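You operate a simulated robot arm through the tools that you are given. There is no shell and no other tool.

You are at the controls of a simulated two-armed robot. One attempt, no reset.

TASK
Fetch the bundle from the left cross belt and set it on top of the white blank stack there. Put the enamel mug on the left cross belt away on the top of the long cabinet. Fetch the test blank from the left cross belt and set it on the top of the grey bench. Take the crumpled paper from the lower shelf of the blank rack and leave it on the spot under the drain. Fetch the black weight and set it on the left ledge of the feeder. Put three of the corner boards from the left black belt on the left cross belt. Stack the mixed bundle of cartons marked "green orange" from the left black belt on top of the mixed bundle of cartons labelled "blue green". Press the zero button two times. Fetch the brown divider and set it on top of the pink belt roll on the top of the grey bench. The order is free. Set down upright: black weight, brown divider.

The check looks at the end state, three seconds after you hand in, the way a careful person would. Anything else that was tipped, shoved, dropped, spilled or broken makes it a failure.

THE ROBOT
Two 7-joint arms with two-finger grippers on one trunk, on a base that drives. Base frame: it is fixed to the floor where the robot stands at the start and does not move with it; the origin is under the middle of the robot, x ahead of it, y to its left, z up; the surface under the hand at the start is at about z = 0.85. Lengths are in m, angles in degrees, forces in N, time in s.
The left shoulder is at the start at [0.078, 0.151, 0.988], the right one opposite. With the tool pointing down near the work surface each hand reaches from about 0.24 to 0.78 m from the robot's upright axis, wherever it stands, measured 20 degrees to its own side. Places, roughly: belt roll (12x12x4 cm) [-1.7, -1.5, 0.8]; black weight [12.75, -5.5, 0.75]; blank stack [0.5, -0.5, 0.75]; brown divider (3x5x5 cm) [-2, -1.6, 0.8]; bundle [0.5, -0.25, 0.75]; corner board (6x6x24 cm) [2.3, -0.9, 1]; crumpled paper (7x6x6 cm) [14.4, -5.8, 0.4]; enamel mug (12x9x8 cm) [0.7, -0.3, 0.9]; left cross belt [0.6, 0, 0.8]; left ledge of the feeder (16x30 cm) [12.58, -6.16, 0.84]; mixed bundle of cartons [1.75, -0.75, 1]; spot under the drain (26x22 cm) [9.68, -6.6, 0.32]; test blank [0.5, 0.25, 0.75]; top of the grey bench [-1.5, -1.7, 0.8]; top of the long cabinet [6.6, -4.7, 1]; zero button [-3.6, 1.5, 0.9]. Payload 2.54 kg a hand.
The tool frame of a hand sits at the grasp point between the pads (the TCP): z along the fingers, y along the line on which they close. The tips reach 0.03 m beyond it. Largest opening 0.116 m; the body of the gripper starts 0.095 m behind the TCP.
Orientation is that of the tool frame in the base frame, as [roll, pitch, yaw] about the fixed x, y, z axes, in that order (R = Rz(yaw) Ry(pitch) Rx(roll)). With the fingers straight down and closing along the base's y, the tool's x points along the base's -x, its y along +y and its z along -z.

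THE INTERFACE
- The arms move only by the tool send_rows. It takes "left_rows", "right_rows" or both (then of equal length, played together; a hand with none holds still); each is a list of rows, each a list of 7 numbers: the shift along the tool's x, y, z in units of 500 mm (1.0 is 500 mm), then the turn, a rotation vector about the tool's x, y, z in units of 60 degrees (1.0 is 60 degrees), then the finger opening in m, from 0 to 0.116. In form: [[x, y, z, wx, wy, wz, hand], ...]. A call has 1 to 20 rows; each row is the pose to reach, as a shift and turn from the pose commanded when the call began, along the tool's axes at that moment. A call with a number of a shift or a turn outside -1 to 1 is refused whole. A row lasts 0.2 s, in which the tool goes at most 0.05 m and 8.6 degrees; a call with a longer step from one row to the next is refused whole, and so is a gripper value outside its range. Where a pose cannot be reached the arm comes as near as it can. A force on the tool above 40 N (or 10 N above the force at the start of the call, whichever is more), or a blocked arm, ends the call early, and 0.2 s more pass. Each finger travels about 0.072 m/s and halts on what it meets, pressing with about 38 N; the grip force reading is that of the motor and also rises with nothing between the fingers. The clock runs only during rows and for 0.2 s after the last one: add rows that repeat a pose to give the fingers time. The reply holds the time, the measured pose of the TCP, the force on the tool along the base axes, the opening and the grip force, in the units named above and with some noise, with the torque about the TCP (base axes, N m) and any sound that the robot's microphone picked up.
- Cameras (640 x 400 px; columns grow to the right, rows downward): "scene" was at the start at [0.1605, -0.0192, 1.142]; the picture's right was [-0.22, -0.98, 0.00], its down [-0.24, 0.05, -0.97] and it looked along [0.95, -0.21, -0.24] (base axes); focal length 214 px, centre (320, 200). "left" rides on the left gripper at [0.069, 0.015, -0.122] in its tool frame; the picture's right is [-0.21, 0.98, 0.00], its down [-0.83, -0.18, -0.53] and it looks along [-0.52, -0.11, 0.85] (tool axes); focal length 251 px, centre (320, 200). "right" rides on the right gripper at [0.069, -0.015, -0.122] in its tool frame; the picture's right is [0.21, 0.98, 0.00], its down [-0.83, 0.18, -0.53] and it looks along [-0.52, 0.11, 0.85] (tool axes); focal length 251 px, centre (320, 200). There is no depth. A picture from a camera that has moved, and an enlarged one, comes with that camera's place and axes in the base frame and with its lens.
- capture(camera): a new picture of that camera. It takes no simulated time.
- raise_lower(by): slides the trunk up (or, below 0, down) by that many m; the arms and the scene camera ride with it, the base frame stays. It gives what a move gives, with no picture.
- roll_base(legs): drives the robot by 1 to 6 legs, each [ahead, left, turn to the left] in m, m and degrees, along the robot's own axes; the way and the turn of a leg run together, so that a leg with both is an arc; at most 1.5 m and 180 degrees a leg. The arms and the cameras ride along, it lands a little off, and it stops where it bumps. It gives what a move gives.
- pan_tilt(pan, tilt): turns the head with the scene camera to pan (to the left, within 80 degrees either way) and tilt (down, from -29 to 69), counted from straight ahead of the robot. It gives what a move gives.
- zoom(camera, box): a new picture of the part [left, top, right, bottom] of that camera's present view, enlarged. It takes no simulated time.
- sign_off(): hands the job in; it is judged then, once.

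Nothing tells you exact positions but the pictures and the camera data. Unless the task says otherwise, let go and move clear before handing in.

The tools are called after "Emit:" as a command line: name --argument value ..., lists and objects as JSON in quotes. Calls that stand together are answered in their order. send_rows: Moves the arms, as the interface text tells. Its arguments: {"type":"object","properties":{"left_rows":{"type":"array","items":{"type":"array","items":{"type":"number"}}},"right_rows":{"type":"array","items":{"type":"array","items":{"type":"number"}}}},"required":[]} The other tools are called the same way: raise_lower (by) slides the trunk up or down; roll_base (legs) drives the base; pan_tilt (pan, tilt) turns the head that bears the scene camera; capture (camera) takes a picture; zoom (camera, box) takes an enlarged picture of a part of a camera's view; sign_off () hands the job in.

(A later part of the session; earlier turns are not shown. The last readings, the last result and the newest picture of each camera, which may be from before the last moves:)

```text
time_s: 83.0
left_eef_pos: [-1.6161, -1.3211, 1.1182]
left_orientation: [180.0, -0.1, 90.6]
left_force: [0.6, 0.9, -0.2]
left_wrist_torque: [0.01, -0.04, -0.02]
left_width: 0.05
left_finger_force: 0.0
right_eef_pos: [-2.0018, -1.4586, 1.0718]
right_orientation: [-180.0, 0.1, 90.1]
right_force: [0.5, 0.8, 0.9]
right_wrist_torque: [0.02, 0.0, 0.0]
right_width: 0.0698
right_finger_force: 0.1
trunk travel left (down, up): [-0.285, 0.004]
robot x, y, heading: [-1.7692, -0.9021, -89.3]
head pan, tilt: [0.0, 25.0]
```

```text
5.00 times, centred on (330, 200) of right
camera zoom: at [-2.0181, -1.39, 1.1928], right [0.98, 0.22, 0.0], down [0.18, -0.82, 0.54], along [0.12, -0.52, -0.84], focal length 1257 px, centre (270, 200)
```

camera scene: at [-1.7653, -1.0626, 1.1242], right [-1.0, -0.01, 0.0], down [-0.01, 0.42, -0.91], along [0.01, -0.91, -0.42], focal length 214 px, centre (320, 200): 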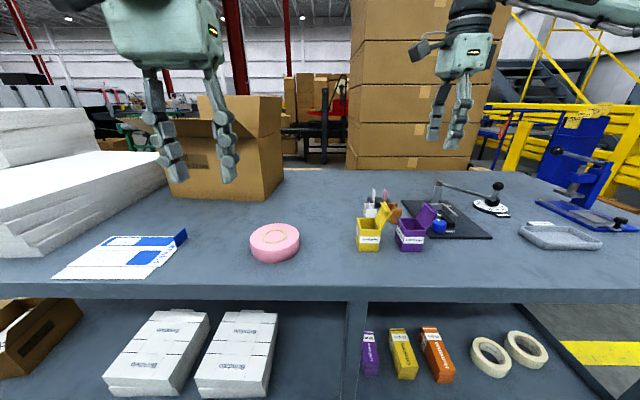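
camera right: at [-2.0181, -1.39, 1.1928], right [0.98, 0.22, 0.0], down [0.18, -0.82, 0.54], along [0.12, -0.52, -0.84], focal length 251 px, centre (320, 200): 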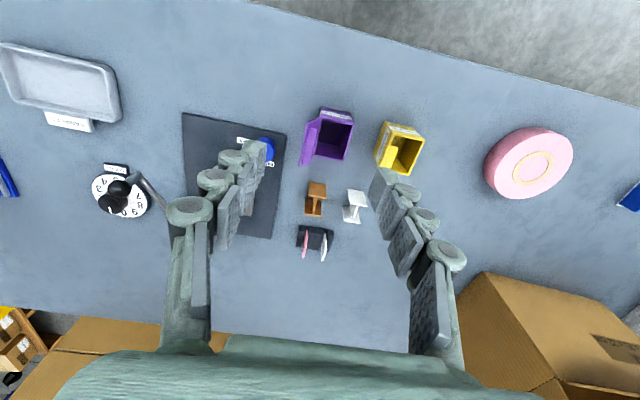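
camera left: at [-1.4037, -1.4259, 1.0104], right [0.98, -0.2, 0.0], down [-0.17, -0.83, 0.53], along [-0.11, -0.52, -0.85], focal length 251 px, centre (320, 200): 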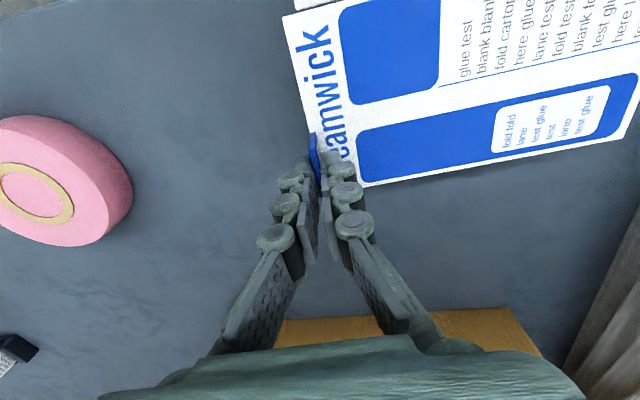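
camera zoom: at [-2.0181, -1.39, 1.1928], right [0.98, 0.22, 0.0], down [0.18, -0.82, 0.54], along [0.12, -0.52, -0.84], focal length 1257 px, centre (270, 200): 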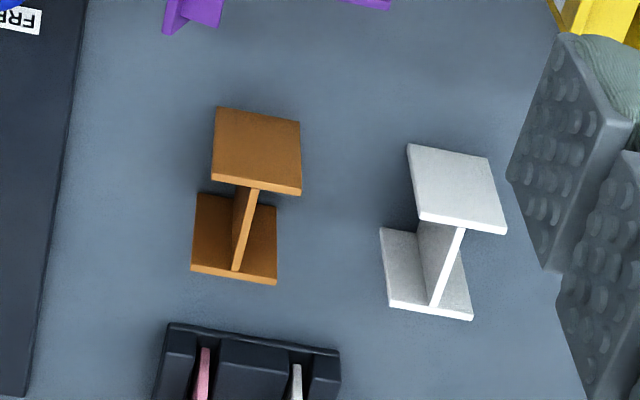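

The web runs along y with a 3 cm gap between the plates; centre (-1.977, -1.612). Moving the hand above it at a safe height.

Emit:
send_rows --right_rows '[[-0.06, 0.01, 0.02, 0, 0, 0, 0.07], [-0.12, 0.02, 0.04, 0, 0, 0, 0.06], [-0.18, 0.03, 0.07, 0, 0, 0, 0.05], [-0.24, 0.04, 0.1, 0, 0, 0, 0.05], [-0.307, 0.05, 0.14, 0, 0, 0, 0.05], [-0.307, 0.05, 0.16, 0, 0, 0, 0.05], [-0.307, 0.05, 0.16, 0, 0, 0, 0.05]]'

Emit:
capture --camera "right"

Emit:
zoom --camera "scene" --box '[340, 135, 460, 255]'

```text
time_s: 84.5
left_eef_pos: [-1.6157, -1.3217, 1.1187]
left_orientation: [180.0, -0.1, 90.7]
left_force: [0.5, 0.3, 0.1]
left_wrist_torque: [-0.02, 0.01, -0.01]
left_width: 0.0502
left_finger_force: 0.0
right_eef_pos: [-2.0008, -1.5658, 0.9828]
right_orientation: [180.0, 0.1, 90.0]
right_force: [-0.1, 1.0, -0.1]
right_wrist_torque: [-0.01, 0.04, -0.01]
right_width: 0.05
right_finger_force: 0.1
right hand out of reach, approached as far as the arm can: row 3, 4, 5, 6, 7
trunk travel left (down, up): [-0.285, 0.004]
robot x, y, heading: [-1.7733, -0.9018, -89.4]
head pan, tilt: [0.0, 25.0]
```

```text
taken
camera right: at [-2.0175, -1.4977, 1.1042], right [0.98, 0.22, 0.0], down [0.18, -0.82, 0.54], along [0.12, -0.52, -0.84], focal length 251 px, centre (320, 200)
```

right: 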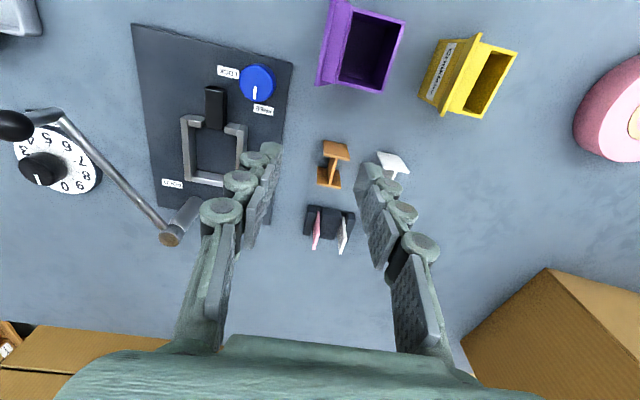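

```text
3.33 times, centred on (400, 195) of scene
camera zoom: at [-1.7653, -1.0627, 1.1842], right [-1.0, -0.01, 0.0], down [-0.01, 0.42, -0.91], along [0.01, -0.91, -0.42], focal length 715 px, centre (53, 217)
```

zoom: 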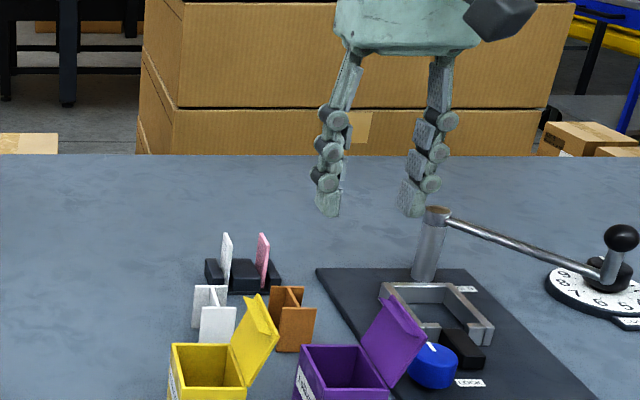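

The right arm seems stuck in a posture with less reach than it should have. I'll retract it to a relaxed pose, then try extending again along a lower path.

Emit:
send_rows --right_rows '[[0.03, 0, -0.06, 0, 0, 0, 0.05], [0.1, -0.01, -0.12, 0, 0, 0, 0.05], [0.18, -0.03, -0.16, 0, 0, 0, 0.05], [0.26, -0.06, -0.19, 0, 0, 0, 0.05], [0.34, -0.09, -0.22, 0, 0, 0, 0.05], [0.42, -0.12, -0.25, 0, 0, 0, 0.05], [0.5, -0.16, -0.27, 0, 0, 0, 0.05], [0.57, -0.2, -0.29, 0, 0, 0, 0.05], [0.62, -0.24, -0.3, 0, 0, 0, 0.05]]'

Emit:
capture --camera "scene"

```text
time_s: 86.5
left_eef_pos: [-1.6159, -1.3205, 1.1179]
left_orientation: [179.9, 0.0, 90.7]
left_force: [-0.5, 0.6, 0.4]
left_wrist_torque: [0.0, 0.01, 0.04]
left_width: 0.05
left_finger_force: 0.1
right_eef_pos: [-2.1235, -1.2522, 1.1297]
right_orientation: [180.0, 0.0, 90.1]
right_force: [0.2, -0.3, -0.5]
right_wrist_torque: [-0.02, 0.01, 0.04]
right_width: 0.0502
right_finger_force: 0.2
trunk travel left (down, up): [-0.285, 0.004]
robot x, y, heading: [-1.7693, -0.9061, -89.2]
head pan, tilt: [0.0, 25.0]
```

```text
taken
camera scene: at [-1.7658, -1.0621, 1.1843], right [-1.0, -0.01, 0.0], down [-0.01, 0.42, -0.91], along [0.01, -0.91, -0.42], focal length 214 px, centre (320, 200)
```

scene: 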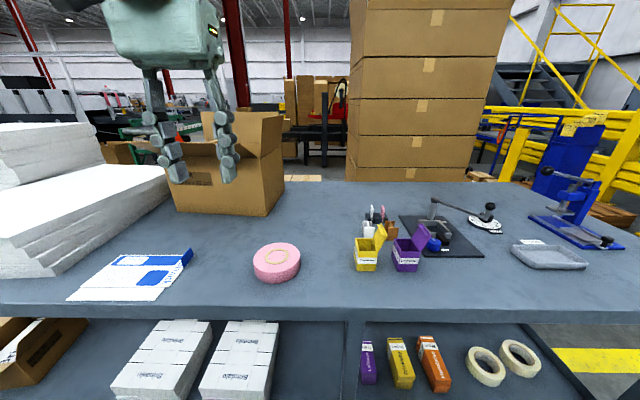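

Emit:
send_rows --right_rows '[[-0.08, 0.03, 0.02, 0, 0, 0, 0.05], [-0.16, 0.06, 0.05, 0, 0, 0, 0.05], [-0.24, 0.09, 0.08, 0, 0, 0, 0.05], [-0.32, 0.12, 0.11, 0, 0, 0, 0.05], [-0.4, 0.16, 0.14, 0, 0, 0, 0.05], [-0.48, 0.2, 0.17, 0, 0, 0, 0.05], [-0.56, 0.24, 0.2, 0, 0, 0, 0.05], [-0.64, 0.27, 0.23, 0, 0, 0, 0.05], [-0.71, 0.29, 0.25, 0, 0, 0, 0.05]]'

```text
time_s: 88.5
left_eef_pos: [-1.6175, -1.321, 1.1182]
left_orientation: [180.0, -0.1, 90.7]
left_force: [0.5, 0.0, -0.1]
left_wrist_torque: [0.03, -0.02, 0.01]
left_width: 0.0501
left_finger_force: 0.1
right_eef_pos: [-1.9988, -1.5629, 0.9943]
right_orientation: [180.0, 0.2, 90.0]
right_force: [0.2, -0.4, -0.1]
right_wrist_torque: [0.03, 0.03, -0.01]
right_width: 0.05
right_finger_force: 0.0
right hand out of reach, approached as far as the arm can: row 8, 9
trunk travel left (down, up): [-0.285, 0.004]
robot x, y, heading: [-1.7685, -0.9053, -89.2]
head pan, tilt: [0.0, 25.0]
```

Emit:
send_rows --right_rows '[[0.03, 0, -0.06, 0, 0, 0, 0.05], [0.1, -0.01, -0.12, 0, 0, 0, 0.05], [0.18, -0.03, -0.16, 0, 0, 0, 0.05], [0.26, -0.06, -0.19, 0, 0, 0, 0.05], [0.34, -0.09, -0.22, 0, 0, 0, 0.05]]'

Emit:
pan_tilt --pan 0 --tilt 69

Emit:
capture --camera "scene"

```text
time_s: 89.8
left_eef_pos: [-1.6166, -1.3202, 1.1177]
left_orientation: [180.0, 0.0, 90.8]
left_force: [0.1, 1.0, -0.7]
left_wrist_torque: [-0.02, -0.03, 0.05]
left_width: 0.05
left_finger_force: 0.0
right_eef_pos: [-2.0444, -1.3908, 1.1059]
right_orientation: [-179.9, 0.1, 90.2]
right_force: [-0.4, -0.4, -0.4]
right_wrist_torque: [0.01, -0.02, 0.02]
right_width: 0.0498
right_finger_force: 0.0
trunk travel left (down, up): [-0.285, 0.004]
robot x, y, heading: [-1.7678, -0.8994, -89.3]
head pan, tilt: [0.0, 25.0]
```

```text
time_s: 90.9
left_eef_pos: [-1.6168, -1.32, 1.1182]
left_orientation: [-179.9, -0.1, 90.7]
left_force: [0.0, -0.2, 0.6]
left_wrist_torque: [0.02, -0.01, -0.02]
left_width: 0.05
left_finger_force: 0.0
right_eef_pos: [-2.0427, -1.3934, 1.1051]
right_orientation: [179.9, 0.0, 90.1]
right_force: [0.0, -0.2, 0.1]
right_wrist_torque: [0.0, -0.02, -0.01]
right_width: 0.0499
right_finger_force: 0.0
trunk travel left (down, up): [-0.285, 0.004]
robot x, y, heading: [-1.7728, -0.9022, -89.5]
head pan, tilt: [0.0, 68.8]
```

```text
taken
camera scene: at [-1.7658, -1.0262, 1.1248], right [-1.0, -0.01, 0.0], down [-0.01, 0.93, -0.36], along [0.01, -0.36, -0.93], focal length 214 px, centre (320, 200)
```

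scene: 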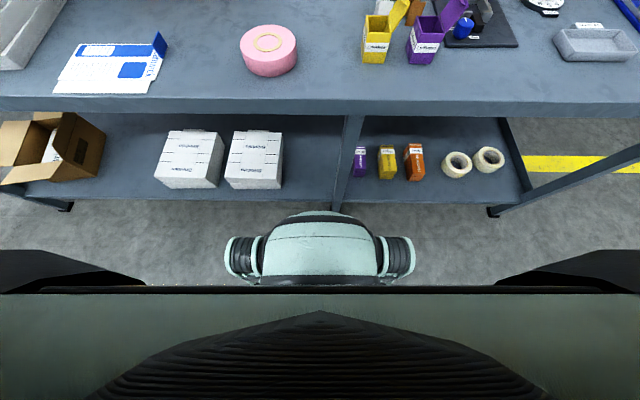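

The base is only about 4 cm from the shelf, so I can't go closer. The left arm has shown better reach, so I'll slide right and use it instead.

Emit:
send_rows --right_rows '[[0.06, -0.02, -0.02, 0, 0, 0, 0.05], [0.14, -0.05, -0.05, 0, 0, 0, 0.05], [0.22, -0.08, -0.08, 0, 0, 0, 0.05], [0.3, -0.11, -0.1, 0, 0, 0, 0.05], [0.36, -0.14, -0.12, 0, 0, 0, 0.05]]'

Emit:
roll_base --legs '[[0, -0.34, 0]]'

Emit:
capture --camera "scene"

Emit:
capture --camera "left"

```text
time_s: 92.1
left_eef_pos: [-1.6161, -1.3185, 1.1189]
left_orientation: [179.9, 0.0, 90.6]
left_force: [0.5, 0.7, 0.4]
left_wrist_torque: [-0.04, -0.01, 0.01]
left_width: 0.0498
left_finger_force: 0.1
right_eef_pos: [-2.1156, -1.2106, 1.1676]
right_orientation: [-180.0, 0.2, 90.1]
right_force: [-0.9, 0.3, 0.3]
right_wrist_torque: [-0.04, -0.01, 0.01]
right_width: 0.0503
right_finger_force: 0.1
trunk travel left (down, up): [-0.285, 0.004]
robot x, y, heading: [-1.7663, -0.9046, -89.0]
head pan, tilt: [0.0, 68.8]
```

```text
time_s: 95.9
left_eef_pos: [-1.9557, -1.3248, 1.1178]
left_orientation: [-180.0, -0.1, 90.8]
left_force: [0.3, 0.1, 0.9]
left_wrist_torque: [-0.02, 0.02, 0.0]
left_width: 0.0502
left_finger_force: 0.2
right_eef_pos: [-2.4567, -1.2196, 1.1675]
right_orientation: [-180.0, 0.0, 90.4]
right_force: [0.2, -0.2, 0.2]
right_wrist_torque: [0.01, -0.01, 0.04]
right_width: 0.0501
right_finger_force: 0.1
trunk travel left (down, up): [-0.285, 0.004]
robot x, y, heading: [-2.1097, -0.9101, -88.9]
head pan, tilt: [0.0, 68.8]
```

```text
taken
camera scene: at [-2.1065, -1.0315, 1.1248], right [-1.0, -0.02, 0.0], down [-0.02, 0.93, -0.36], along [0.01, -0.36, -0.93], focal length 214 px, centre (320, 200)
```

scene: 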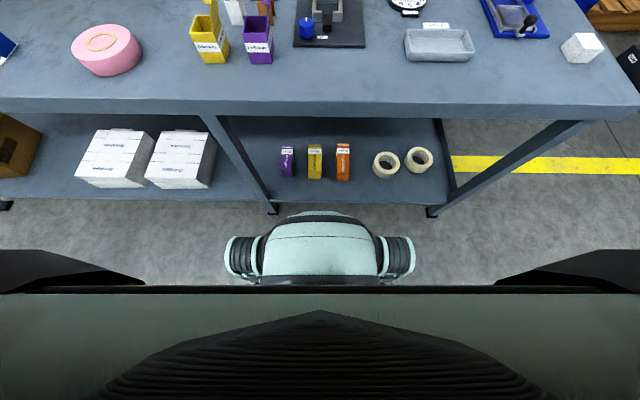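

```text
taken
camera left: at [-1.9422, -1.2562, 1.2406], right [0.98, -0.2, 0.0], down [-0.17, -0.83, 0.53], along [-0.11, -0.52, -0.85], focal length 251 px, centre (320, 200)
```

left: 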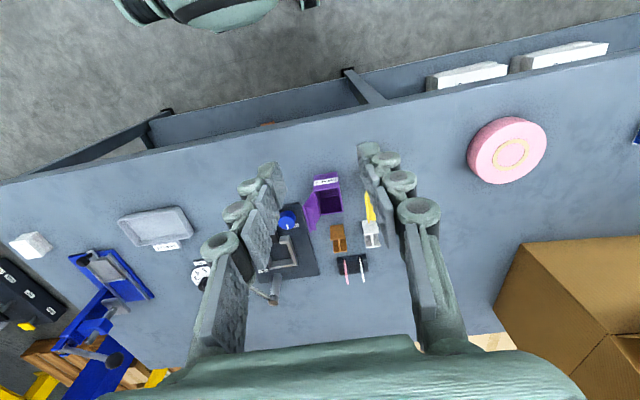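

Emit:
send_rows --left_rows '[[-0.07, -0.006, 0.03, 0, 0, 0.013, 0.05], [-0.14, -0.012, 0.06, 0, 0, 0.013, 0.05], [-0.21, -0.018, 0.09, 0, 0, 0.013, 0.05], [-0.28, -0.024, 0.12, 0, 0, 0.013, 0.05], [-0.35, -0.03, 0.15, 0, 0, 0.013, 0.05], [-0.42, -0.037, 0.18, 0, 0, 0.013, 0.05], [-0.5, -0.044, 0.21, 0, 0, 0.013, 0.05], [-0.574, -0.051, 0.24, 0, 0, 0.013, 0.05], [-0.574, -0.051, 0.25, 0, 0, 0.013, 0.05]]'

Emit:
capture --camera "left"

```text
time_s: 97.9
left_eef_pos: [-1.9756, -1.6128, 0.99]
left_orientation: [-180.0, 0.0, 90.1]
left_force: [0.2, 0.4, -1.6]
left_wrist_torque: [0.01, 0.0, 0.02]
left_width: 0.0498
left_finger_force: 0.0
right_eef_pos: [-2.4559, -1.2183, 1.1664]
right_orientation: [-180.0, 0.2, 90.3]
right_force: [0.8, -0.1, -0.7]
right_wrist_torque: [-0.02, -0.01, 0.04]
right_width: 0.0503
right_finger_force: 0.0
trunk travel left (down, up): [-0.285, 0.004]
robot x, y, heading: [-2.1117, -0.9111, -89.1]
head pan, tilt: [0.0, 68.8]
```

```text
taken
camera left: at [-1.9611, -1.5444, 1.1132], right [0.98, -0.21, 0.0], down [-0.18, -0.83, 0.53], along [-0.11, -0.52, -0.85], focal length 251 px, centre (320, 200)
```

left: 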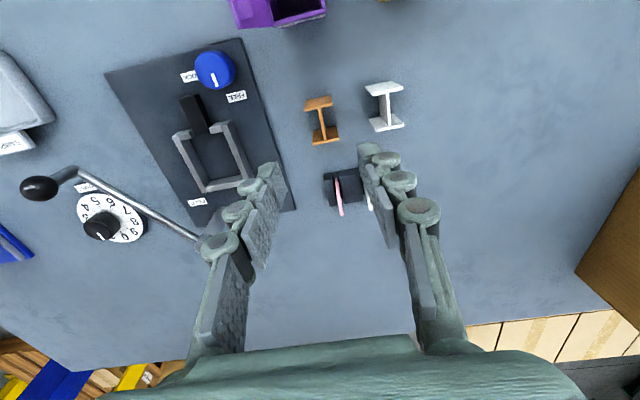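

The left arm reaches it. Zooming to verify alignment before going down.

Emit:
zoom --camera "left" --box '[260, 70, 420, 180]'

```text
3.64 times, centred on (340, 125) of left
camera zoom: at [-1.9611, -1.5444, 1.1132], right [0.98, -0.21, 0.0], down [-0.18, -0.83, 0.53], along [-0.11, -0.52, -0.85], focal length 914 px, centre (247, 473)
```

zoom: 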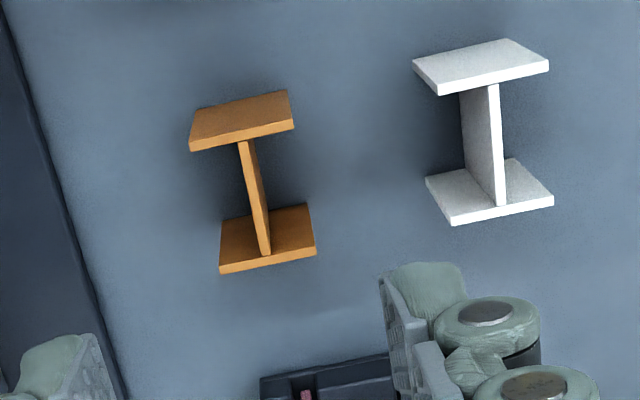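

Centre confirmed at (-1.9735, -1.615). Going straight down to z ≈ 0.842 with the fingers between the plates.

Emit:
send_rows --left_rows '[[-0.005, 0.004, 0.08, 0, 0, 0, 0.047], [-0.005, 0.004, 0.16, 0, 0, 0, 0.047], [-0.005, 0.004, 0.21, 0, 0, 0, 0.047], [-0.005, 0.004, 0.21, 0, 0, 0, 0.047]]'

Emit:
zoom --camera "left" --box '[220, 80, 420, 220]'

```text
time_s: 98.9
left_eef_pos: [-1.9729, -1.6155, 0.8879]
left_orientation: [-180.0, -0.1, 90.1]
left_force: [0.1, 0.5, -0.6]
left_wrist_torque: [-0.01, 0.0, -0.03]
left_width: 0.0469
left_finger_force: 0.0
right_eef_pos: [-2.4554, -1.2194, 1.1671]
right_orientation: [-180.0, 0.2, 90.2]
right_force: [-0.5, 0.5, -0.1]
right_wrist_torque: [0.0, 0.01, -0.02]
right_width: 0.0499
right_finger_force: 0.0
trunk travel left (down, up): [-0.285, 0.004]
robot x, y, heading: [-2.1111, -0.9037, -89.0]
head pan, tilt: [0.0, 68.8]
```

```text
2.86 times, centred on (320, 150) of left
camera zoom: at [-1.9583, -1.5457, 1.0105], right [0.98, -0.21, 0.0], down [-0.18, -0.83, 0.53], along [-0.11, -0.52, -0.85], focal length 718 px, centre (320, 343)
```

zoom: 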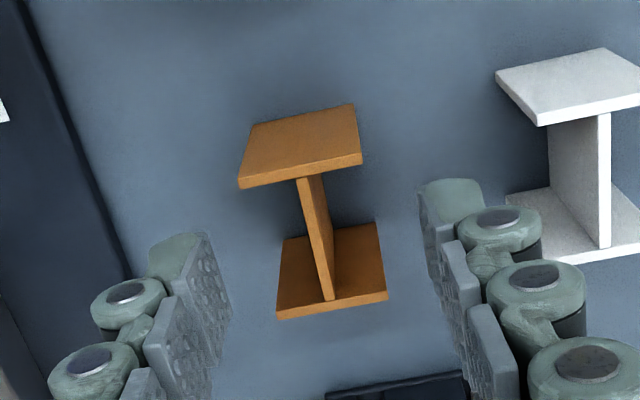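

Emit:
send_rows --left_rows '[[0, 0, 0.04, 0, 0, 0, 0.047], [0, 0, 0.08, 0, 0, 0, 0.047], [0, 0, 0.092, 0, 0, 0, 0.047], [0, 0, 0.092, 0, 0, 0, 0.047]]'

Emit:
capture --camera "left"

```text
time_s: 99.9
left_eef_pos: [-1.9749, -1.6136, 0.8419]
left_orientation: [-180.0, -0.1, 90.1]
left_force: [-0.9, 0.0, -0.8]
left_wrist_torque: [0.01, 0.01, -0.03]
left_width: 0.0469
left_finger_force: 0.1
right_eef_pos: [-2.455, -1.2186, 1.1662]
right_orientation: [180.0, 0.2, 90.3]
right_force: [0.4, -0.5, -0.8]
right_wrist_torque: [-0.01, 0.0, -0.02]
right_width: 0.0498
right_finger_force: 0.1
trunk travel left (down, up): [-0.285, 0.004]
robot x, y, heading: [-2.1095, -0.9046, -89.0]
head pan, tilt: [0.0, 68.8]
```

```text
taken
camera left: at [-1.9597, -1.5456, 0.9636], right [0.98, -0.21, 0.0], down [-0.18, -0.83, 0.53], along [-0.11, -0.52, -0.85], focal length 251 px, centre (320, 200)
```

left: 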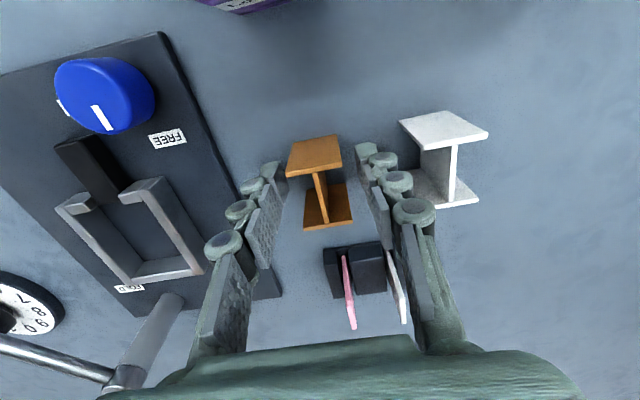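

Emit:
send_rows --left_rows '[[0, 0, 0, 0, 0, 0, 0.04], [0, 0, 0, 0, 0, 0, 0.03], [0, 0, 0, 0, 0, 0, 0.02], [0, 0, 0, 0, 0, 0, 0.01], [0, 0, 0, 0, 0, 0, 0.0], [0, 0, 0, 0, 0, 0, 0.0], [0, 0, 0, 0, 0, 0, 0.0]]'

Emit:
capture --camera "left"

```text
time_s: 101.5
left_eef_pos: [-1.9746, -1.6149, 0.8404]
left_orientation: [-180.0, -0.1, 90.1]
left_force: [0.4, -0.3, 0.2]
left_wrist_torque: [0.02, 0.0, -0.01]
left_width: 0.0061
left_finger_force: 29.9
right_eef_pos: [-2.4553, -1.2181, 1.1671]
right_orientation: [-179.9, 0.0, 90.3]
right_force: [1.4, -0.2, -0.4]
right_wrist_torque: [0.04, 0.04, 0.01]
right_width: 0.05
right_finger_force: 0.1
trunk travel left (down, up): [-0.285, 0.004]
robot x, y, heading: [-2.1117, -0.9098, -89.3]
head pan, tilt: [0.0, 68.8]
```

```text
taken
camera left: at [-1.9598, -1.5456, 0.9637], right [0.98, -0.21, 0.0], down [-0.18, -0.83, 0.53], along [-0.11, -0.52, -0.85], focal length 251 px, centre (320, 200)
```

left: 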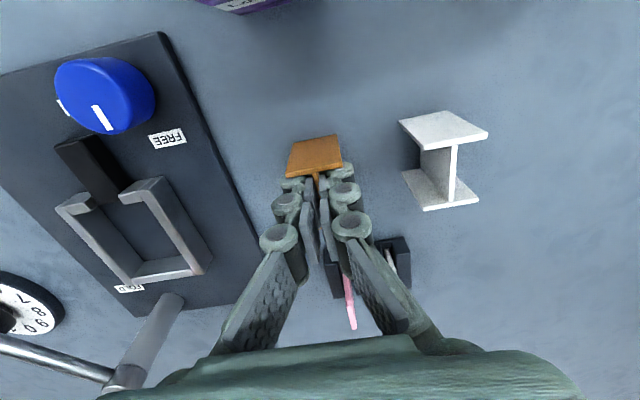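

The web is pinched (opening 6 mm). Lifting straight up.

Emit:
send_rows --left_rows '[[0, 0, -0.03, 0, 0, 0, 0.0], [0, 0, -0.09, 0, 0, 0, 0.0], [0, 0, -0.17, 0, 0, 0, 0.0], [0, 0, -0.25, 0, 0, 0, 0.0], [0.05, 0, -0.3, 0, 0, 0, 0.0], [0.12, 0, -0.34, 0, 0, 0, 0.0], [0.2, 0, -0.36, 0, 0, 0, 0.0], [0.28, 0, -0.38, 0, 0, 0, 0.0], [0.36, 0, -0.4, 0, 0, 0, 0.0], [0.44, 0, -0.4, 0, 0, 0, 0.0]]'

Emit:
capture --camera "left"

Emit:
pan_tilt --pan 20 --tilt 35

Emit:
capture --camera "scene"

```text
time_s: 103.7
left_eef_pos: [-1.9745, -1.394, 1.0409]
left_orientation: [-180.0, -0.1, 90.1]
left_force: [-0.2, 0.1, 0.2]
left_wrist_torque: [-0.02, -0.01, 0.0]
left_width: 0.0059
left_finger_force: 30.5
right_eef_pos: [-2.4559, -1.2183, 1.1682]
right_orientation: [-179.9, 0.1, 90.3]
right_force: [0.2, 0.7, 0.0]
right_wrist_torque: [-0.01, -0.02, -0.05]
right_width: 0.05
right_finger_force: 0.0
trunk travel left (down, up): [-0.285, 0.004]
robot x, y, heading: [-2.1089, -0.9084, -88.6]
head pan, tilt: [0.0, 68.8]
```

```text
taken
camera left: at [-1.9594, -1.3251, 1.1637], right [0.98, -0.21, 0.0], down [-0.18, -0.83, 0.53], along [-0.11, -0.52, -0.85], focal length 251 px, centre (320, 200)
```

left: 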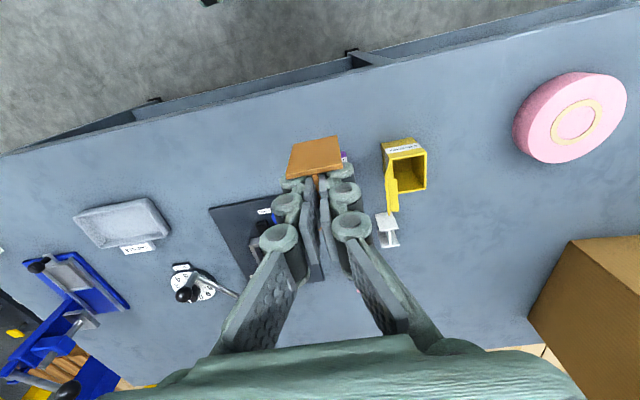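

```text
time_s: 104.7
left_eef_pos: [-1.9753, -1.3949, 1.0415]
left_orientation: [179.9, -0.1, 90.1]
left_force: [-0.6, 0.4, -0.5]
left_wrist_torque: [-0.02, -0.02, 0.0]
left_width: 0.0062
left_finger_force: 30.4
right_eef_pos: [-2.4552, -1.2188, 1.1673]
right_orientation: [-180.0, 0.1, 90.3]
right_force: [0.1, 0.3, -0.3]
right_wrist_torque: [0.02, -0.01, -0.02]
right_width: 0.0499
right_finger_force: 0.0
trunk travel left (down, up): [-0.285, 0.004]
robot x, y, heading: [-2.111, -0.9078, -89.2]
head pan, tilt: [20.0, 35.0]
```

```text
taken
camera scene: at [-2.0759, -1.0578, 1.1684], right [-0.93, -0.36, 0.0], down [-0.21, 0.54, -0.82], along [0.29, -0.76, -0.57], focal length 214 px, centre (320, 200)
```

scene: 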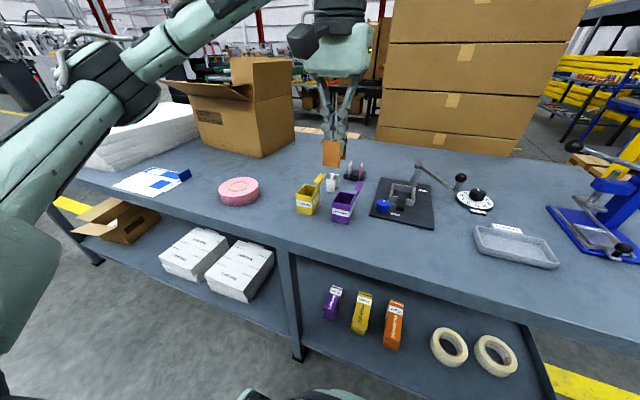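

The divider is in hand. Sliding back left so the left hand comes over the pink roll.

Emit:
roll_base --legs '[[-0.01, 0.32, 0]]'

Emit:
capture --camera "left"

Emit:
capture --camera "scene"

```text
time_s: 108.4
left_eef_pos: [-1.6501, -1.3788, 1.0417]
left_orientation: [180.0, -0.1, 90.2]
left_force: [0.7, -0.2, -0.2]
left_wrist_torque: [-0.02, 0.03, -0.01]
left_width: 0.0062
left_finger_force: 30.2
right_eef_pos: [-2.1316, -1.2024, 1.167]
right_orientation: [-180.0, 0.0, 90.2]
right_force: [0.1, 0.8, -0.1]
right_wrist_torque: [0.01, 0.0, -0.02]
right_width: 0.0498
right_finger_force: 0.0
trunk travel left (down, up): [-0.285, 0.004]
robot x, y, heading: [-1.7866, -0.8928, -89.2]
head pan, tilt: [20.0, 35.0]
```

```text
taken
camera left: at [-1.6353, -1.3103, 1.1634], right [0.98, -0.21, 0.0], down [-0.18, -0.83, 0.53], along [-0.11, -0.52, -0.85], focal length 251 px, centre (320, 200)
```

left: 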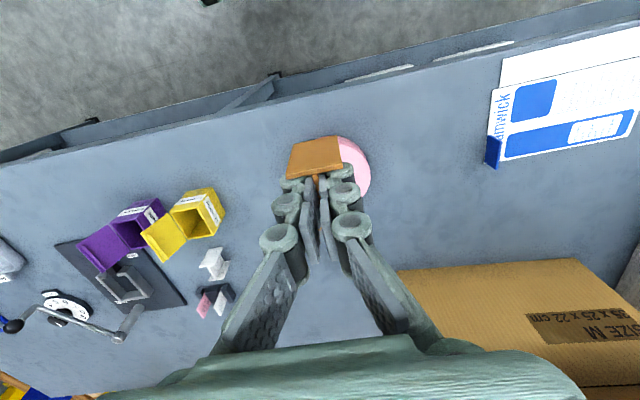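

```text
taken
camera scene: at [-1.7514, -1.042, 1.1685], right [-0.93, -0.36, 0.0], down [-0.21, 0.54, -0.82], along [0.29, -0.76, -0.57], focal length 214 px, centre (320, 200)
```

scene: 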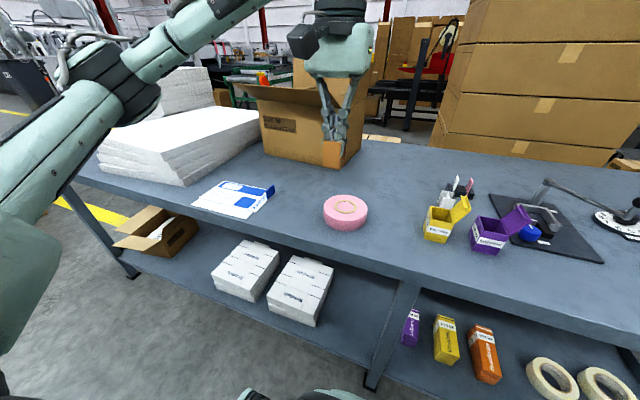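

Emit:
zoom --camera "scene" --box '[290, 120, 410, 240]'

```text
3.33 times, centred on (350, 180) of scene
camera zoom: at [-1.7514, -1.042, 1.1685], right [-0.93, -0.36, 0.0], down [-0.21, 0.54, -0.82], along [0.29, -0.76, -0.57], focal length 715 px, centre (220, 267)
```

zoom: 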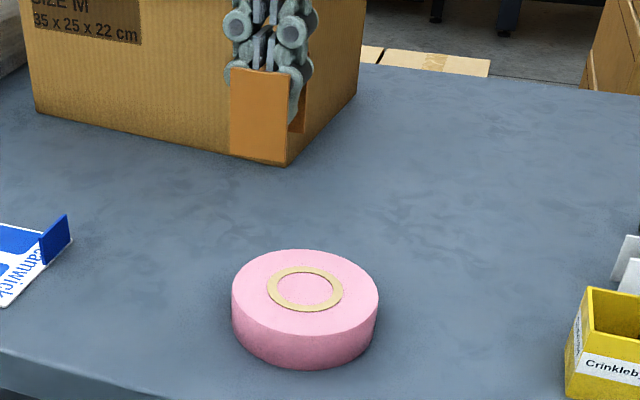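

The roll's top is solid, centred at about (-1.660, -1.472). Moving above it and lowering.

Emit:
send_rows --left_rows '[[-0.06, -0.007, 0.02, 0, 0, 0, 0.0], [-0.12, -0.014, 0.06, 0, 0, 0, 0.0], [-0.186, -0.021, 0.12, 0, 0, 0, 0.0], [-0.186, -0.021, 0.2, 0, 0, 0, 0.0], [-0.186, -0.021, 0.26, 0, 0, 0, 0.0], [-0.186, -0.021, 0.27, 0, 0, 0, 0.0]]'

Emit:
zoom --camera "scene" --box '[290, 120, 410, 240]'

Emit:
capture --camera "left"

```text
time_s: 109.8
left_eef_pos: [-1.6608, -1.4714, 0.9065]
left_orientation: [180.0, -0.1, 90.2]
left_force: [-0.2, -0.3, 0.3]
left_wrist_torque: [0.01, -0.01, -0.01]
left_width: 0.0061
left_finger_force: 30.3
right_eef_pos: [-2.1321, -1.2028, 1.1668]
right_orientation: [180.0, 0.1, 90.2]
right_force: [-0.5, 0.3, -0.5]
right_wrist_torque: [0.0, 0.01, -0.02]
right_width: 0.05
right_finger_force: 0.0
trunk travel left (down, up): [-0.285, 0.004]
robot x, y, heading: [-1.7878, -0.8944, -88.8]
head pan, tilt: [20.0, 35.0]
```

```text
3.33 times, centred on (350, 180) of scene
camera zoom: at [-1.7515, -1.042, 1.1685], right [-0.93, -0.36, 0.0], down [-0.21, 0.54, -0.82], along [0.29, -0.76, -0.57], focal length 715 px, centre (220, 267)
```

zoom: 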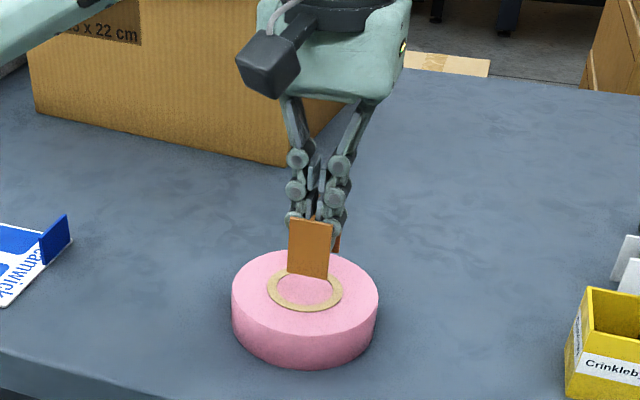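

```text
taken
camera left: at [-1.6462, -1.4031, 1.0282], right [0.98, -0.21, 0.0], down [-0.18, -0.83, 0.53], along [-0.11, -0.52, -0.85], focal length 251 px, centre (320, 200)
```

left: 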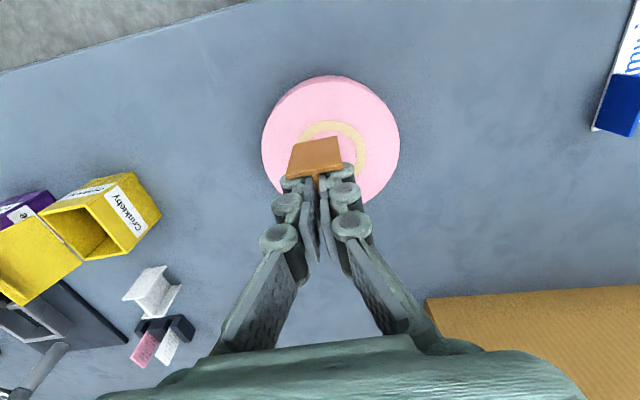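

Emit:
send_rows --left_rows '[[0.004, 0.012, 0.02, 0, 0, 0, 0.0], [0.006, 0.012, 0.04, 0, 0, 0, 0.0], [0.006, 0.012, 0.046, 0, 0, 0, 0.0], [0.006, 0.012, 0.05, 0, 0, 0, 0.0], [0.006, 0.012, 0.054, 0, 0, 0, 0.0], [0.006, 0.012, 0.054, 0, 0, 0, 0.0]]'

```text
time_s: 111.2
left_eef_pos: [-1.6541, -1.47, 0.8781]
left_orientation: [180.0, 0.0, 90.1]
left_force: [-0.9, 0.1, 0.4]
left_wrist_torque: [0.02, -0.03, 0.01]
left_width: 0.0061
left_finger_force: 30.6
right_eef_pos: [-2.1318, -1.2033, 1.1676]
right_orientation: [180.0, 0.1, 90.3]
right_force: [-0.2, -0.3, -0.4]
right_wrist_torque: [0.0, 0.01, 0.0]
right_width: 0.05
right_finger_force: 0.0
trunk travel left (down, up): [-0.285, 0.004]
robot x, y, heading: [-1.7867, -0.8938, -88.9]
head pan, tilt: [20.0, 35.0]
```

Emit:
send_rows --left_rows '[[0, 0, 0.003, 0, 0, 0, 0.0], [0, 0, 0.006, 0, 0, 0, 0.0], [0, 0, 0.006, 0, 0, 0, 0.0]]'

Emit:
zoom --camera "scene" --box '[310, 160, 380, 230]'

```text
time_s: 112.0
left_eef_pos: [-1.6558, -1.4684, 0.8748]
left_orientation: [-179.9, -0.1, 90.1]
left_force: [-0.2, -0.1, 0.4]
left_wrist_torque: [-0.02, 0.02, -0.01]
left_width: 0.0058
left_finger_force: 29.5
right_eef_pos: [-2.1326, -1.2032, 1.1667]
right_orientation: [180.0, 0.1, 90.3]
right_force: [-0.5, -0.1, 0.7]
right_wrist_torque: [-0.02, 0.01, 0.02]
right_width: 0.0501
right_finger_force: 0.1
trunk travel left (down, up): [-0.285, 0.004]
robot x, y, heading: [-1.7828, -0.8919, -89.0]
head pan, tilt: [20.0, 35.0]
```

```text
5.71 times, centred on (345, 195) of scene
camera zoom: at [-1.7515, -1.042, 1.1685], right [-0.93, -0.36, 0.0], down [-0.21, 0.54, -0.82], along [0.29, -0.76, -0.57], focal length 1226 px, centre (177, 229)
```

zoom: 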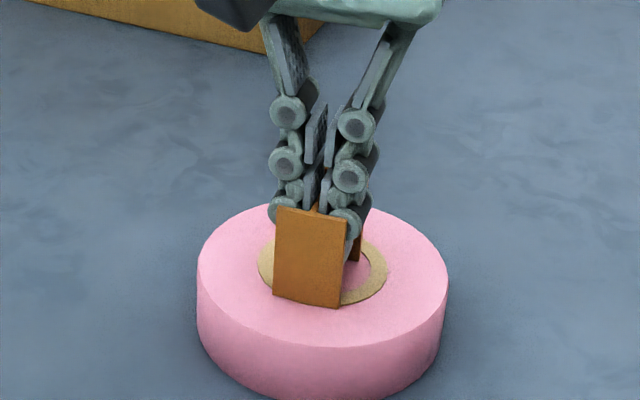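

Emit:
send_rows --left_rows '[[0, 0, 0.003, 0, 0, 0, 0.0], [0, 0, 0.006, 0, 0, 0, 0.0], [0, 0, 0.009, 0, 0, 0, 0.0], [0, 0, 0.009, 0, 0, 0, 0.0]]'

```text
time_s: 113.0
left_eef_pos: [-1.654, -1.4682, 0.8733]
left_orientation: [-179.9, 0.2, 90.1]
left_force: [-0.8, -2.1, 18.1]
left_wrist_torque: [0.02, 0.03, -0.03]
left_width: 0.0059
left_finger_force: 30.4
right_eef_pos: [-2.1331, -1.2027, 1.1676]
right_orientation: [179.9, 0.2, 90.4]
right_force: [0.6, -0.7, 0.5]
right_wrist_torque: [0.04, -0.02, 0.0]
right_width: 0.05
right_finger_force: 0.1
trunk travel left (down, up): [-0.285, 0.004]
robot x, y, heading: [-1.7855, -0.895, -88.8]
head pan, tilt: [20.0, 35.0]
```

Contact at 18 N. I'll ease off a millimetre, open, and rise.

Emit:
send_rows --left_rows '[[0, 0, -0.003, 0, 0, 0, 0.0], [0, 0, -0.003, 0, 0, 0, 0.015], [0, 0, -0.003, 0, 0, 0, 0.03], [0, 0, -0.003, 0, 0, 0, 0.05], [0, 0, -0.003, 0, 0, 0, 0.05], [0, 0, -0.06, 0, 0, 0, 0.05], [0, 0, -0.15, 0, 0, 0, 0.05], [0, 0, -0.24, 0, 0, 0, 0.05], [0.06, 0, -0.32, 0, 0, 0, 0.05], [0.13, 0, -0.38, 0, 0, 0, 0.05]]'

Emit:
capture --camera "left"

Emit:
capture --camera "scene"

```text
time_s: 115.2
left_eef_pos: [-1.6555, -1.4048, 1.064]
left_orientation: [179.9, -0.1, 90.1]
left_force: [0.4, 0.8, 0.6]
left_wrist_torque: [-0.05, 0.01, -0.03]
left_width: 0.0498
left_finger_force: 0.1
right_eef_pos: [-2.131, -1.2032, 1.1678]
right_orientation: [179.9, 0.0, 90.3]
right_force: [-0.1, 0.0, 0.7]
right_wrist_torque: [-0.03, -0.04, -0.02]
right_width: 0.0499
right_finger_force: 0.0
trunk travel left (down, up): [-0.285, 0.004]
robot x, y, heading: [-1.7886, -0.8916, -89.1]
head pan, tilt: [20.0, 35.0]
```

```text
taken
camera left: at [-1.6409, -1.3359, 1.1861], right [0.98, -0.21, 0.0], down [-0.18, -0.83, 0.53], along [-0.11, -0.52, -0.85], focal length 251 px, centre (320, 200)
```

left: 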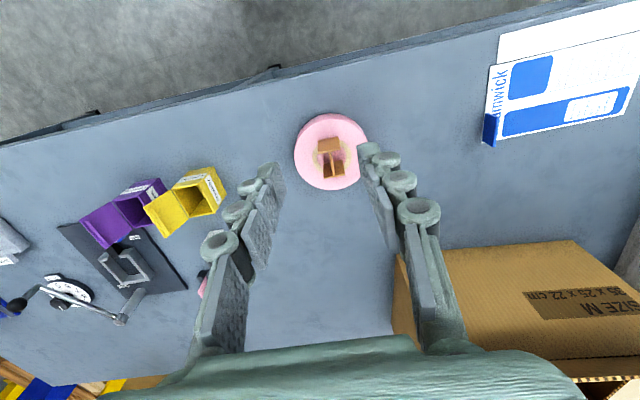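

```text
taken
camera scene: at [-1.7516, -1.0413, 1.1685], right [-0.93, -0.36, 0.0], down [-0.21, 0.53, -0.82], along [0.29, -0.77, -0.57], focal length 214 px, centre (320, 200)
```

scene: 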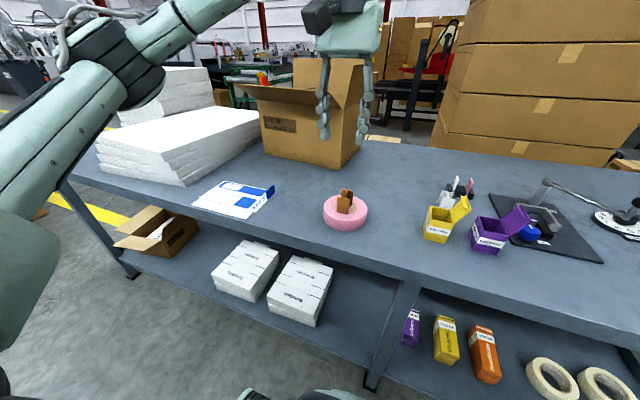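

The divider stands upright on the roll. Next the zero button: I'll back off from the bench and turn toward (-3.6, 1.5).

Emit:
roll_base --legs '[[-0.55, 0, 0]]'

Emit:
raise_lower --by -0.06

Emit:
roll_base --legs '[[0, 0, -130]]'

Emit:
pan_tilt --pan 0 --tilt 15

Emit:
capture --camera "scene"

```text
time_s: 118.4
left_eef_pos: [-1.6669, -0.8557, 1.0623]
left_orientation: [-180.0, -0.1, 89.7]
left_force: [0.7, 0.8, 1.1]
left_wrist_torque: [-0.03, -0.04, -0.01]
left_width: 0.05
left_finger_force: 0.0
right_eef_pos: [-2.1414, -0.6505, 1.167]
right_orientation: [-180.0, 0.1, 89.9]
right_force: [-0.4, -0.1, 0.7]
right_wrist_torque: [0.01, -0.01, 0.01]
right_width: 0.0498
right_finger_force: 0.0
trunk travel left (down, up): [-0.285, 0.004]
robot x, y, heading: [-1.7955, -0.3423, -89.4]
head pan, tilt: [20.0, 35.0]
```

```text
time_s: 119.4
left_eef_pos: [-1.6661, -0.8569, 1.0028]
left_orientation: [180.0, -0.1, 89.8]
left_force: [-0.3, 0.1, 0.7]
left_wrist_torque: [-0.02, -0.01, -0.02]
left_width: 0.0499
left_finger_force: 0.0
right_eef_pos: [-2.1417, -0.6514, 1.1059]
right_orientation: [-179.9, 0.1, 89.9]
right_force: [-0.5, 0.5, 0.2]
right_wrist_torque: [0.02, 0.0, 0.0]
right_width: 0.0501
right_finger_force: 0.1
trunk travel left (down, up): [-0.225, 0.064]
robot x, y, heading: [-1.7971, -0.3448, -89.3]
head pan, tilt: [20.0, 35.0]
```

```text
time_s: 125.3
left_eef_pos: [-2.2656, -0.1015, 1.0023]
left_orientation: [180.0, 0.0, -41.1]
left_force: [0.2, -0.2, -0.1]
left_wrist_torque: [-0.01, 0.05, -0.02]
left_width: 0.05
left_finger_force: 0.1
right_eef_pos: [-1.798, 0.1222, 1.1062]
right_orientation: [-180.0, 0.1, -41.0]
right_force: [-0.3, -0.2, -1.0]
right_wrist_torque: [0.01, -0.01, -0.01]
right_width: 0.0502
right_finger_force: 0.0
trunk travel left (down, up): [-0.225, 0.064]
robot x, y, heading: [-1.7943, -0.3441, 139.9]
head pan, tilt: [20.0, 35.0]
```

```text
time_s: 126.2
left_eef_pos: [-2.2654, -0.1024, 1.0019]
left_orientation: [-180.0, -0.1, -41.2]
left_force: [-0.4, -0.2, -0.3]
left_wrist_torque: [0.03, -0.02, 0.01]
left_width: 0.0502
left_finger_force: 0.1
right_eef_pos: [-1.7988, 0.1225, 1.1072]
right_orientation: [-180.0, 0.2, -40.9]
right_force: [-1.0, 0.3, 0.2]
right_wrist_torque: [-0.03, -0.02, 0.02]
right_width: 0.05
right_finger_force: 0.0
trunk travel left (down, up): [-0.225, 0.064]
robot x, y, heading: [-1.7947, -0.3446, 139.9]
head pan, tilt: [0.0, 15.0]
```

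```text
taken
camera scene: at [-1.9152, -0.2375, 1.1404], right [0.65, 0.76, 0.0], down [0.2, -0.17, -0.97], along [-0.74, 0.62, -0.26], focal length 214 px, centre (320, 200)
```

scene: 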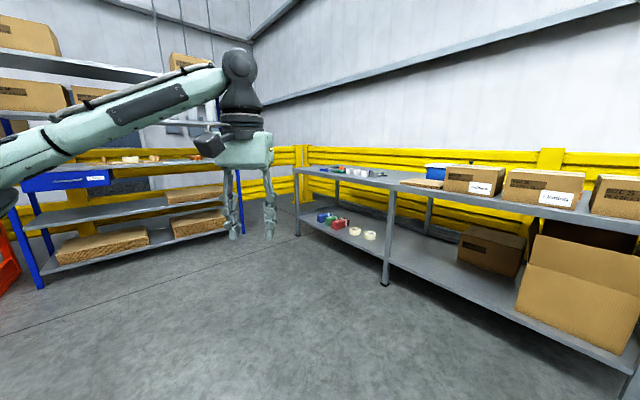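

Emit:
zoom --camera "scene" --box '[290, 150, 450, 250]'

Emit:
zoom --camera "scene" --box '[310, 155, 400, 185]'

```text
4.00 times, centred on (370, 200) of scene
camera zoom: at [-1.9152, -0.2375, 1.1404], right [0.65, 0.76, 0.0], down [0.2, -0.17, -0.97], along [-0.74, 0.62, -0.26], focal length 858 px, centre (120, 200)
```

zoom: 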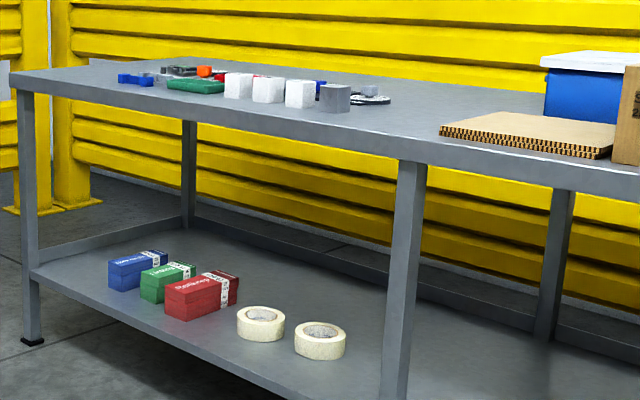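

```text
7.11 times, centred on (355, 170) of scene
camera zoom: at [-1.9152, -0.2375, 1.1404], right [0.65, 0.76, 0.0], down [0.2, -0.17, -0.97], along [-0.74, 0.62, -0.26], focal length 1525 px, centre (71, 413)
```

zoom: 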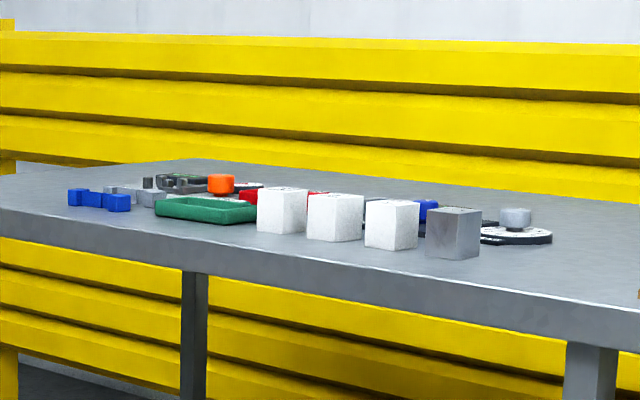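

The zero button must be on the second bench along the yellow-panelled wall, around x -3.6. I'll turn to face it and drive across.

Emit:
roll_base --legs '[[0, 0, -50], [0.2, 1.4, 0], [0.2, 0.4, 0]]'

Emit:
pan_tilt --pan 0 --tilt 25

Emit:
capture --camera "scene"

```text
time_s: 146.1
left_eef_pos: [-3.7234, 0.5538, 1.0031]
left_orientation: [179.9, -0.2, -90.1]
left_force: [0.5, 0.1, 0.1]
left_wrist_torque: [0.01, 0.0, -0.02]
left_width: 0.0499
left_finger_force: 0.1
right_eef_pos: [-3.249, 0.3495, 1.1078]
right_orientation: [179.9, 0.1, -89.8]
right_force: [0.6, 0.3, 0.5]
right_wrist_torque: [0.0, 0.03, 0.02]
right_width: 0.05
right_finger_force: 0.0
trunk travel left (down, up): [-0.225, 0.064]
robot x, y, heading: [-3.5958, 0.0407, 90.6]
head pan, tilt: [0.0, 15.0]
```

```text
time_s: 146.8
left_eef_pos: [-3.7239, 0.5554, 1.0027]
left_orientation: [-180.0, -0.1, -90.0]
left_force: [-0.1, -0.6, -0.6]
left_wrist_torque: [-0.02, 0.02, 0.02]
left_width: 0.0498
left_finger_force: 0.1
right_eef_pos: [-3.2476, 0.35, 1.1065]
right_orientation: [-179.9, 0.1, -89.9]
right_force: [-0.3, 0.2, -1.0]
right_wrist_torque: [-0.03, -0.02, -0.01]
right_width: 0.0501
right_finger_force: 0.0
trunk travel left (down, up): [-0.225, 0.064]
robot x, y, heading: [-3.5986, 0.0423, 90.6]
head pan, tilt: [0.0, 25.0]
```

```text
taken
camera scene: at [-3.5966, 0.2016, 1.1243], right [1.0, 0.01, 0.0], down [0.01, -0.42, -0.91], along [-0.01, 0.91, -0.42], focal length 214 px, centre (320, 200)
```

scene: 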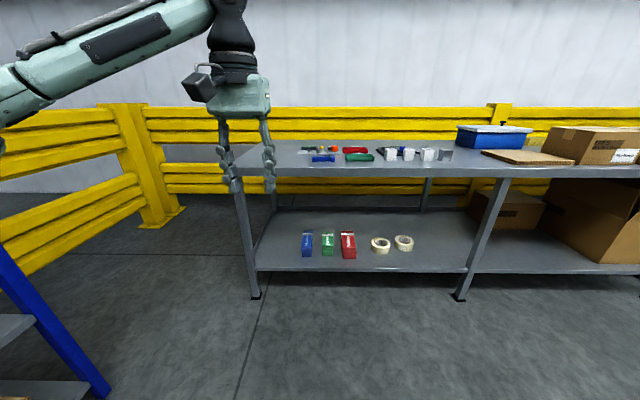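

Emit:
zoom --camera "scene" --box '[270, 130, 470, 180]'

Emit:
zoom --camera "scene" --box '[290, 135, 380, 175]'

Emit:
zoom --camera "scene" --box '[370, 135, 460, 175]'

```text
3.20 times, centred on (370, 155) of scene
camera zoom: at [-3.5966, 0.2016, 1.1243], right [1.0, 0.01, 0.0], down [0.01, -0.42, -0.91], along [-0.01, 0.91, -0.42], focal length 686 px, centre (160, 344)
```

zoom: 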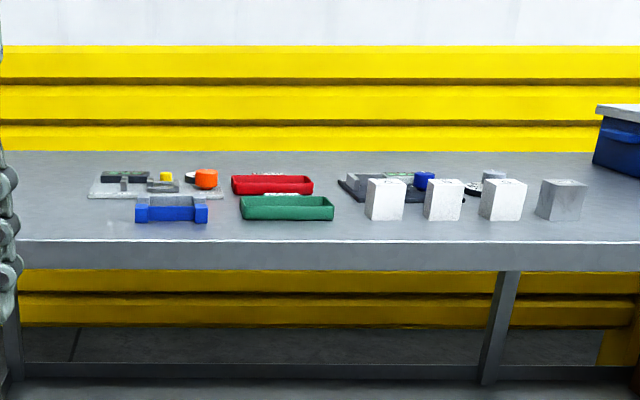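

```text
7.11 times, centred on (335, 155) of scene
camera zoom: at [-3.5966, 0.2016, 1.1243], right [1.0, 0.01, 0.0], down [0.01, -0.42, -0.91], along [-0.01, 0.91, -0.42], focal length 1525 px, centre (213, 520)
```

zoom: 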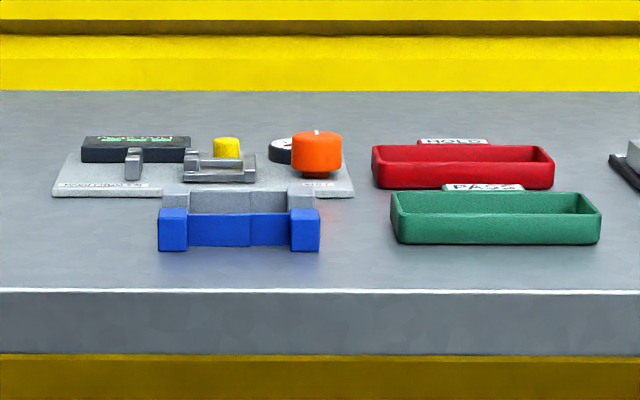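

```text
7.11 times, centred on (415, 155) of scene
camera zoom: at [-3.5966, 0.2016, 1.1243], right [1.0, 0.01, 0.0], down [0.01, -0.42, -0.91], along [-0.01, 0.91, -0.42], focal length 1525 px, centre (-356, 520)
```

zoom: 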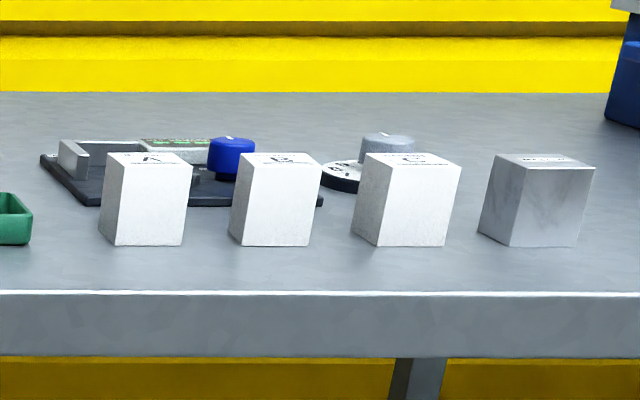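

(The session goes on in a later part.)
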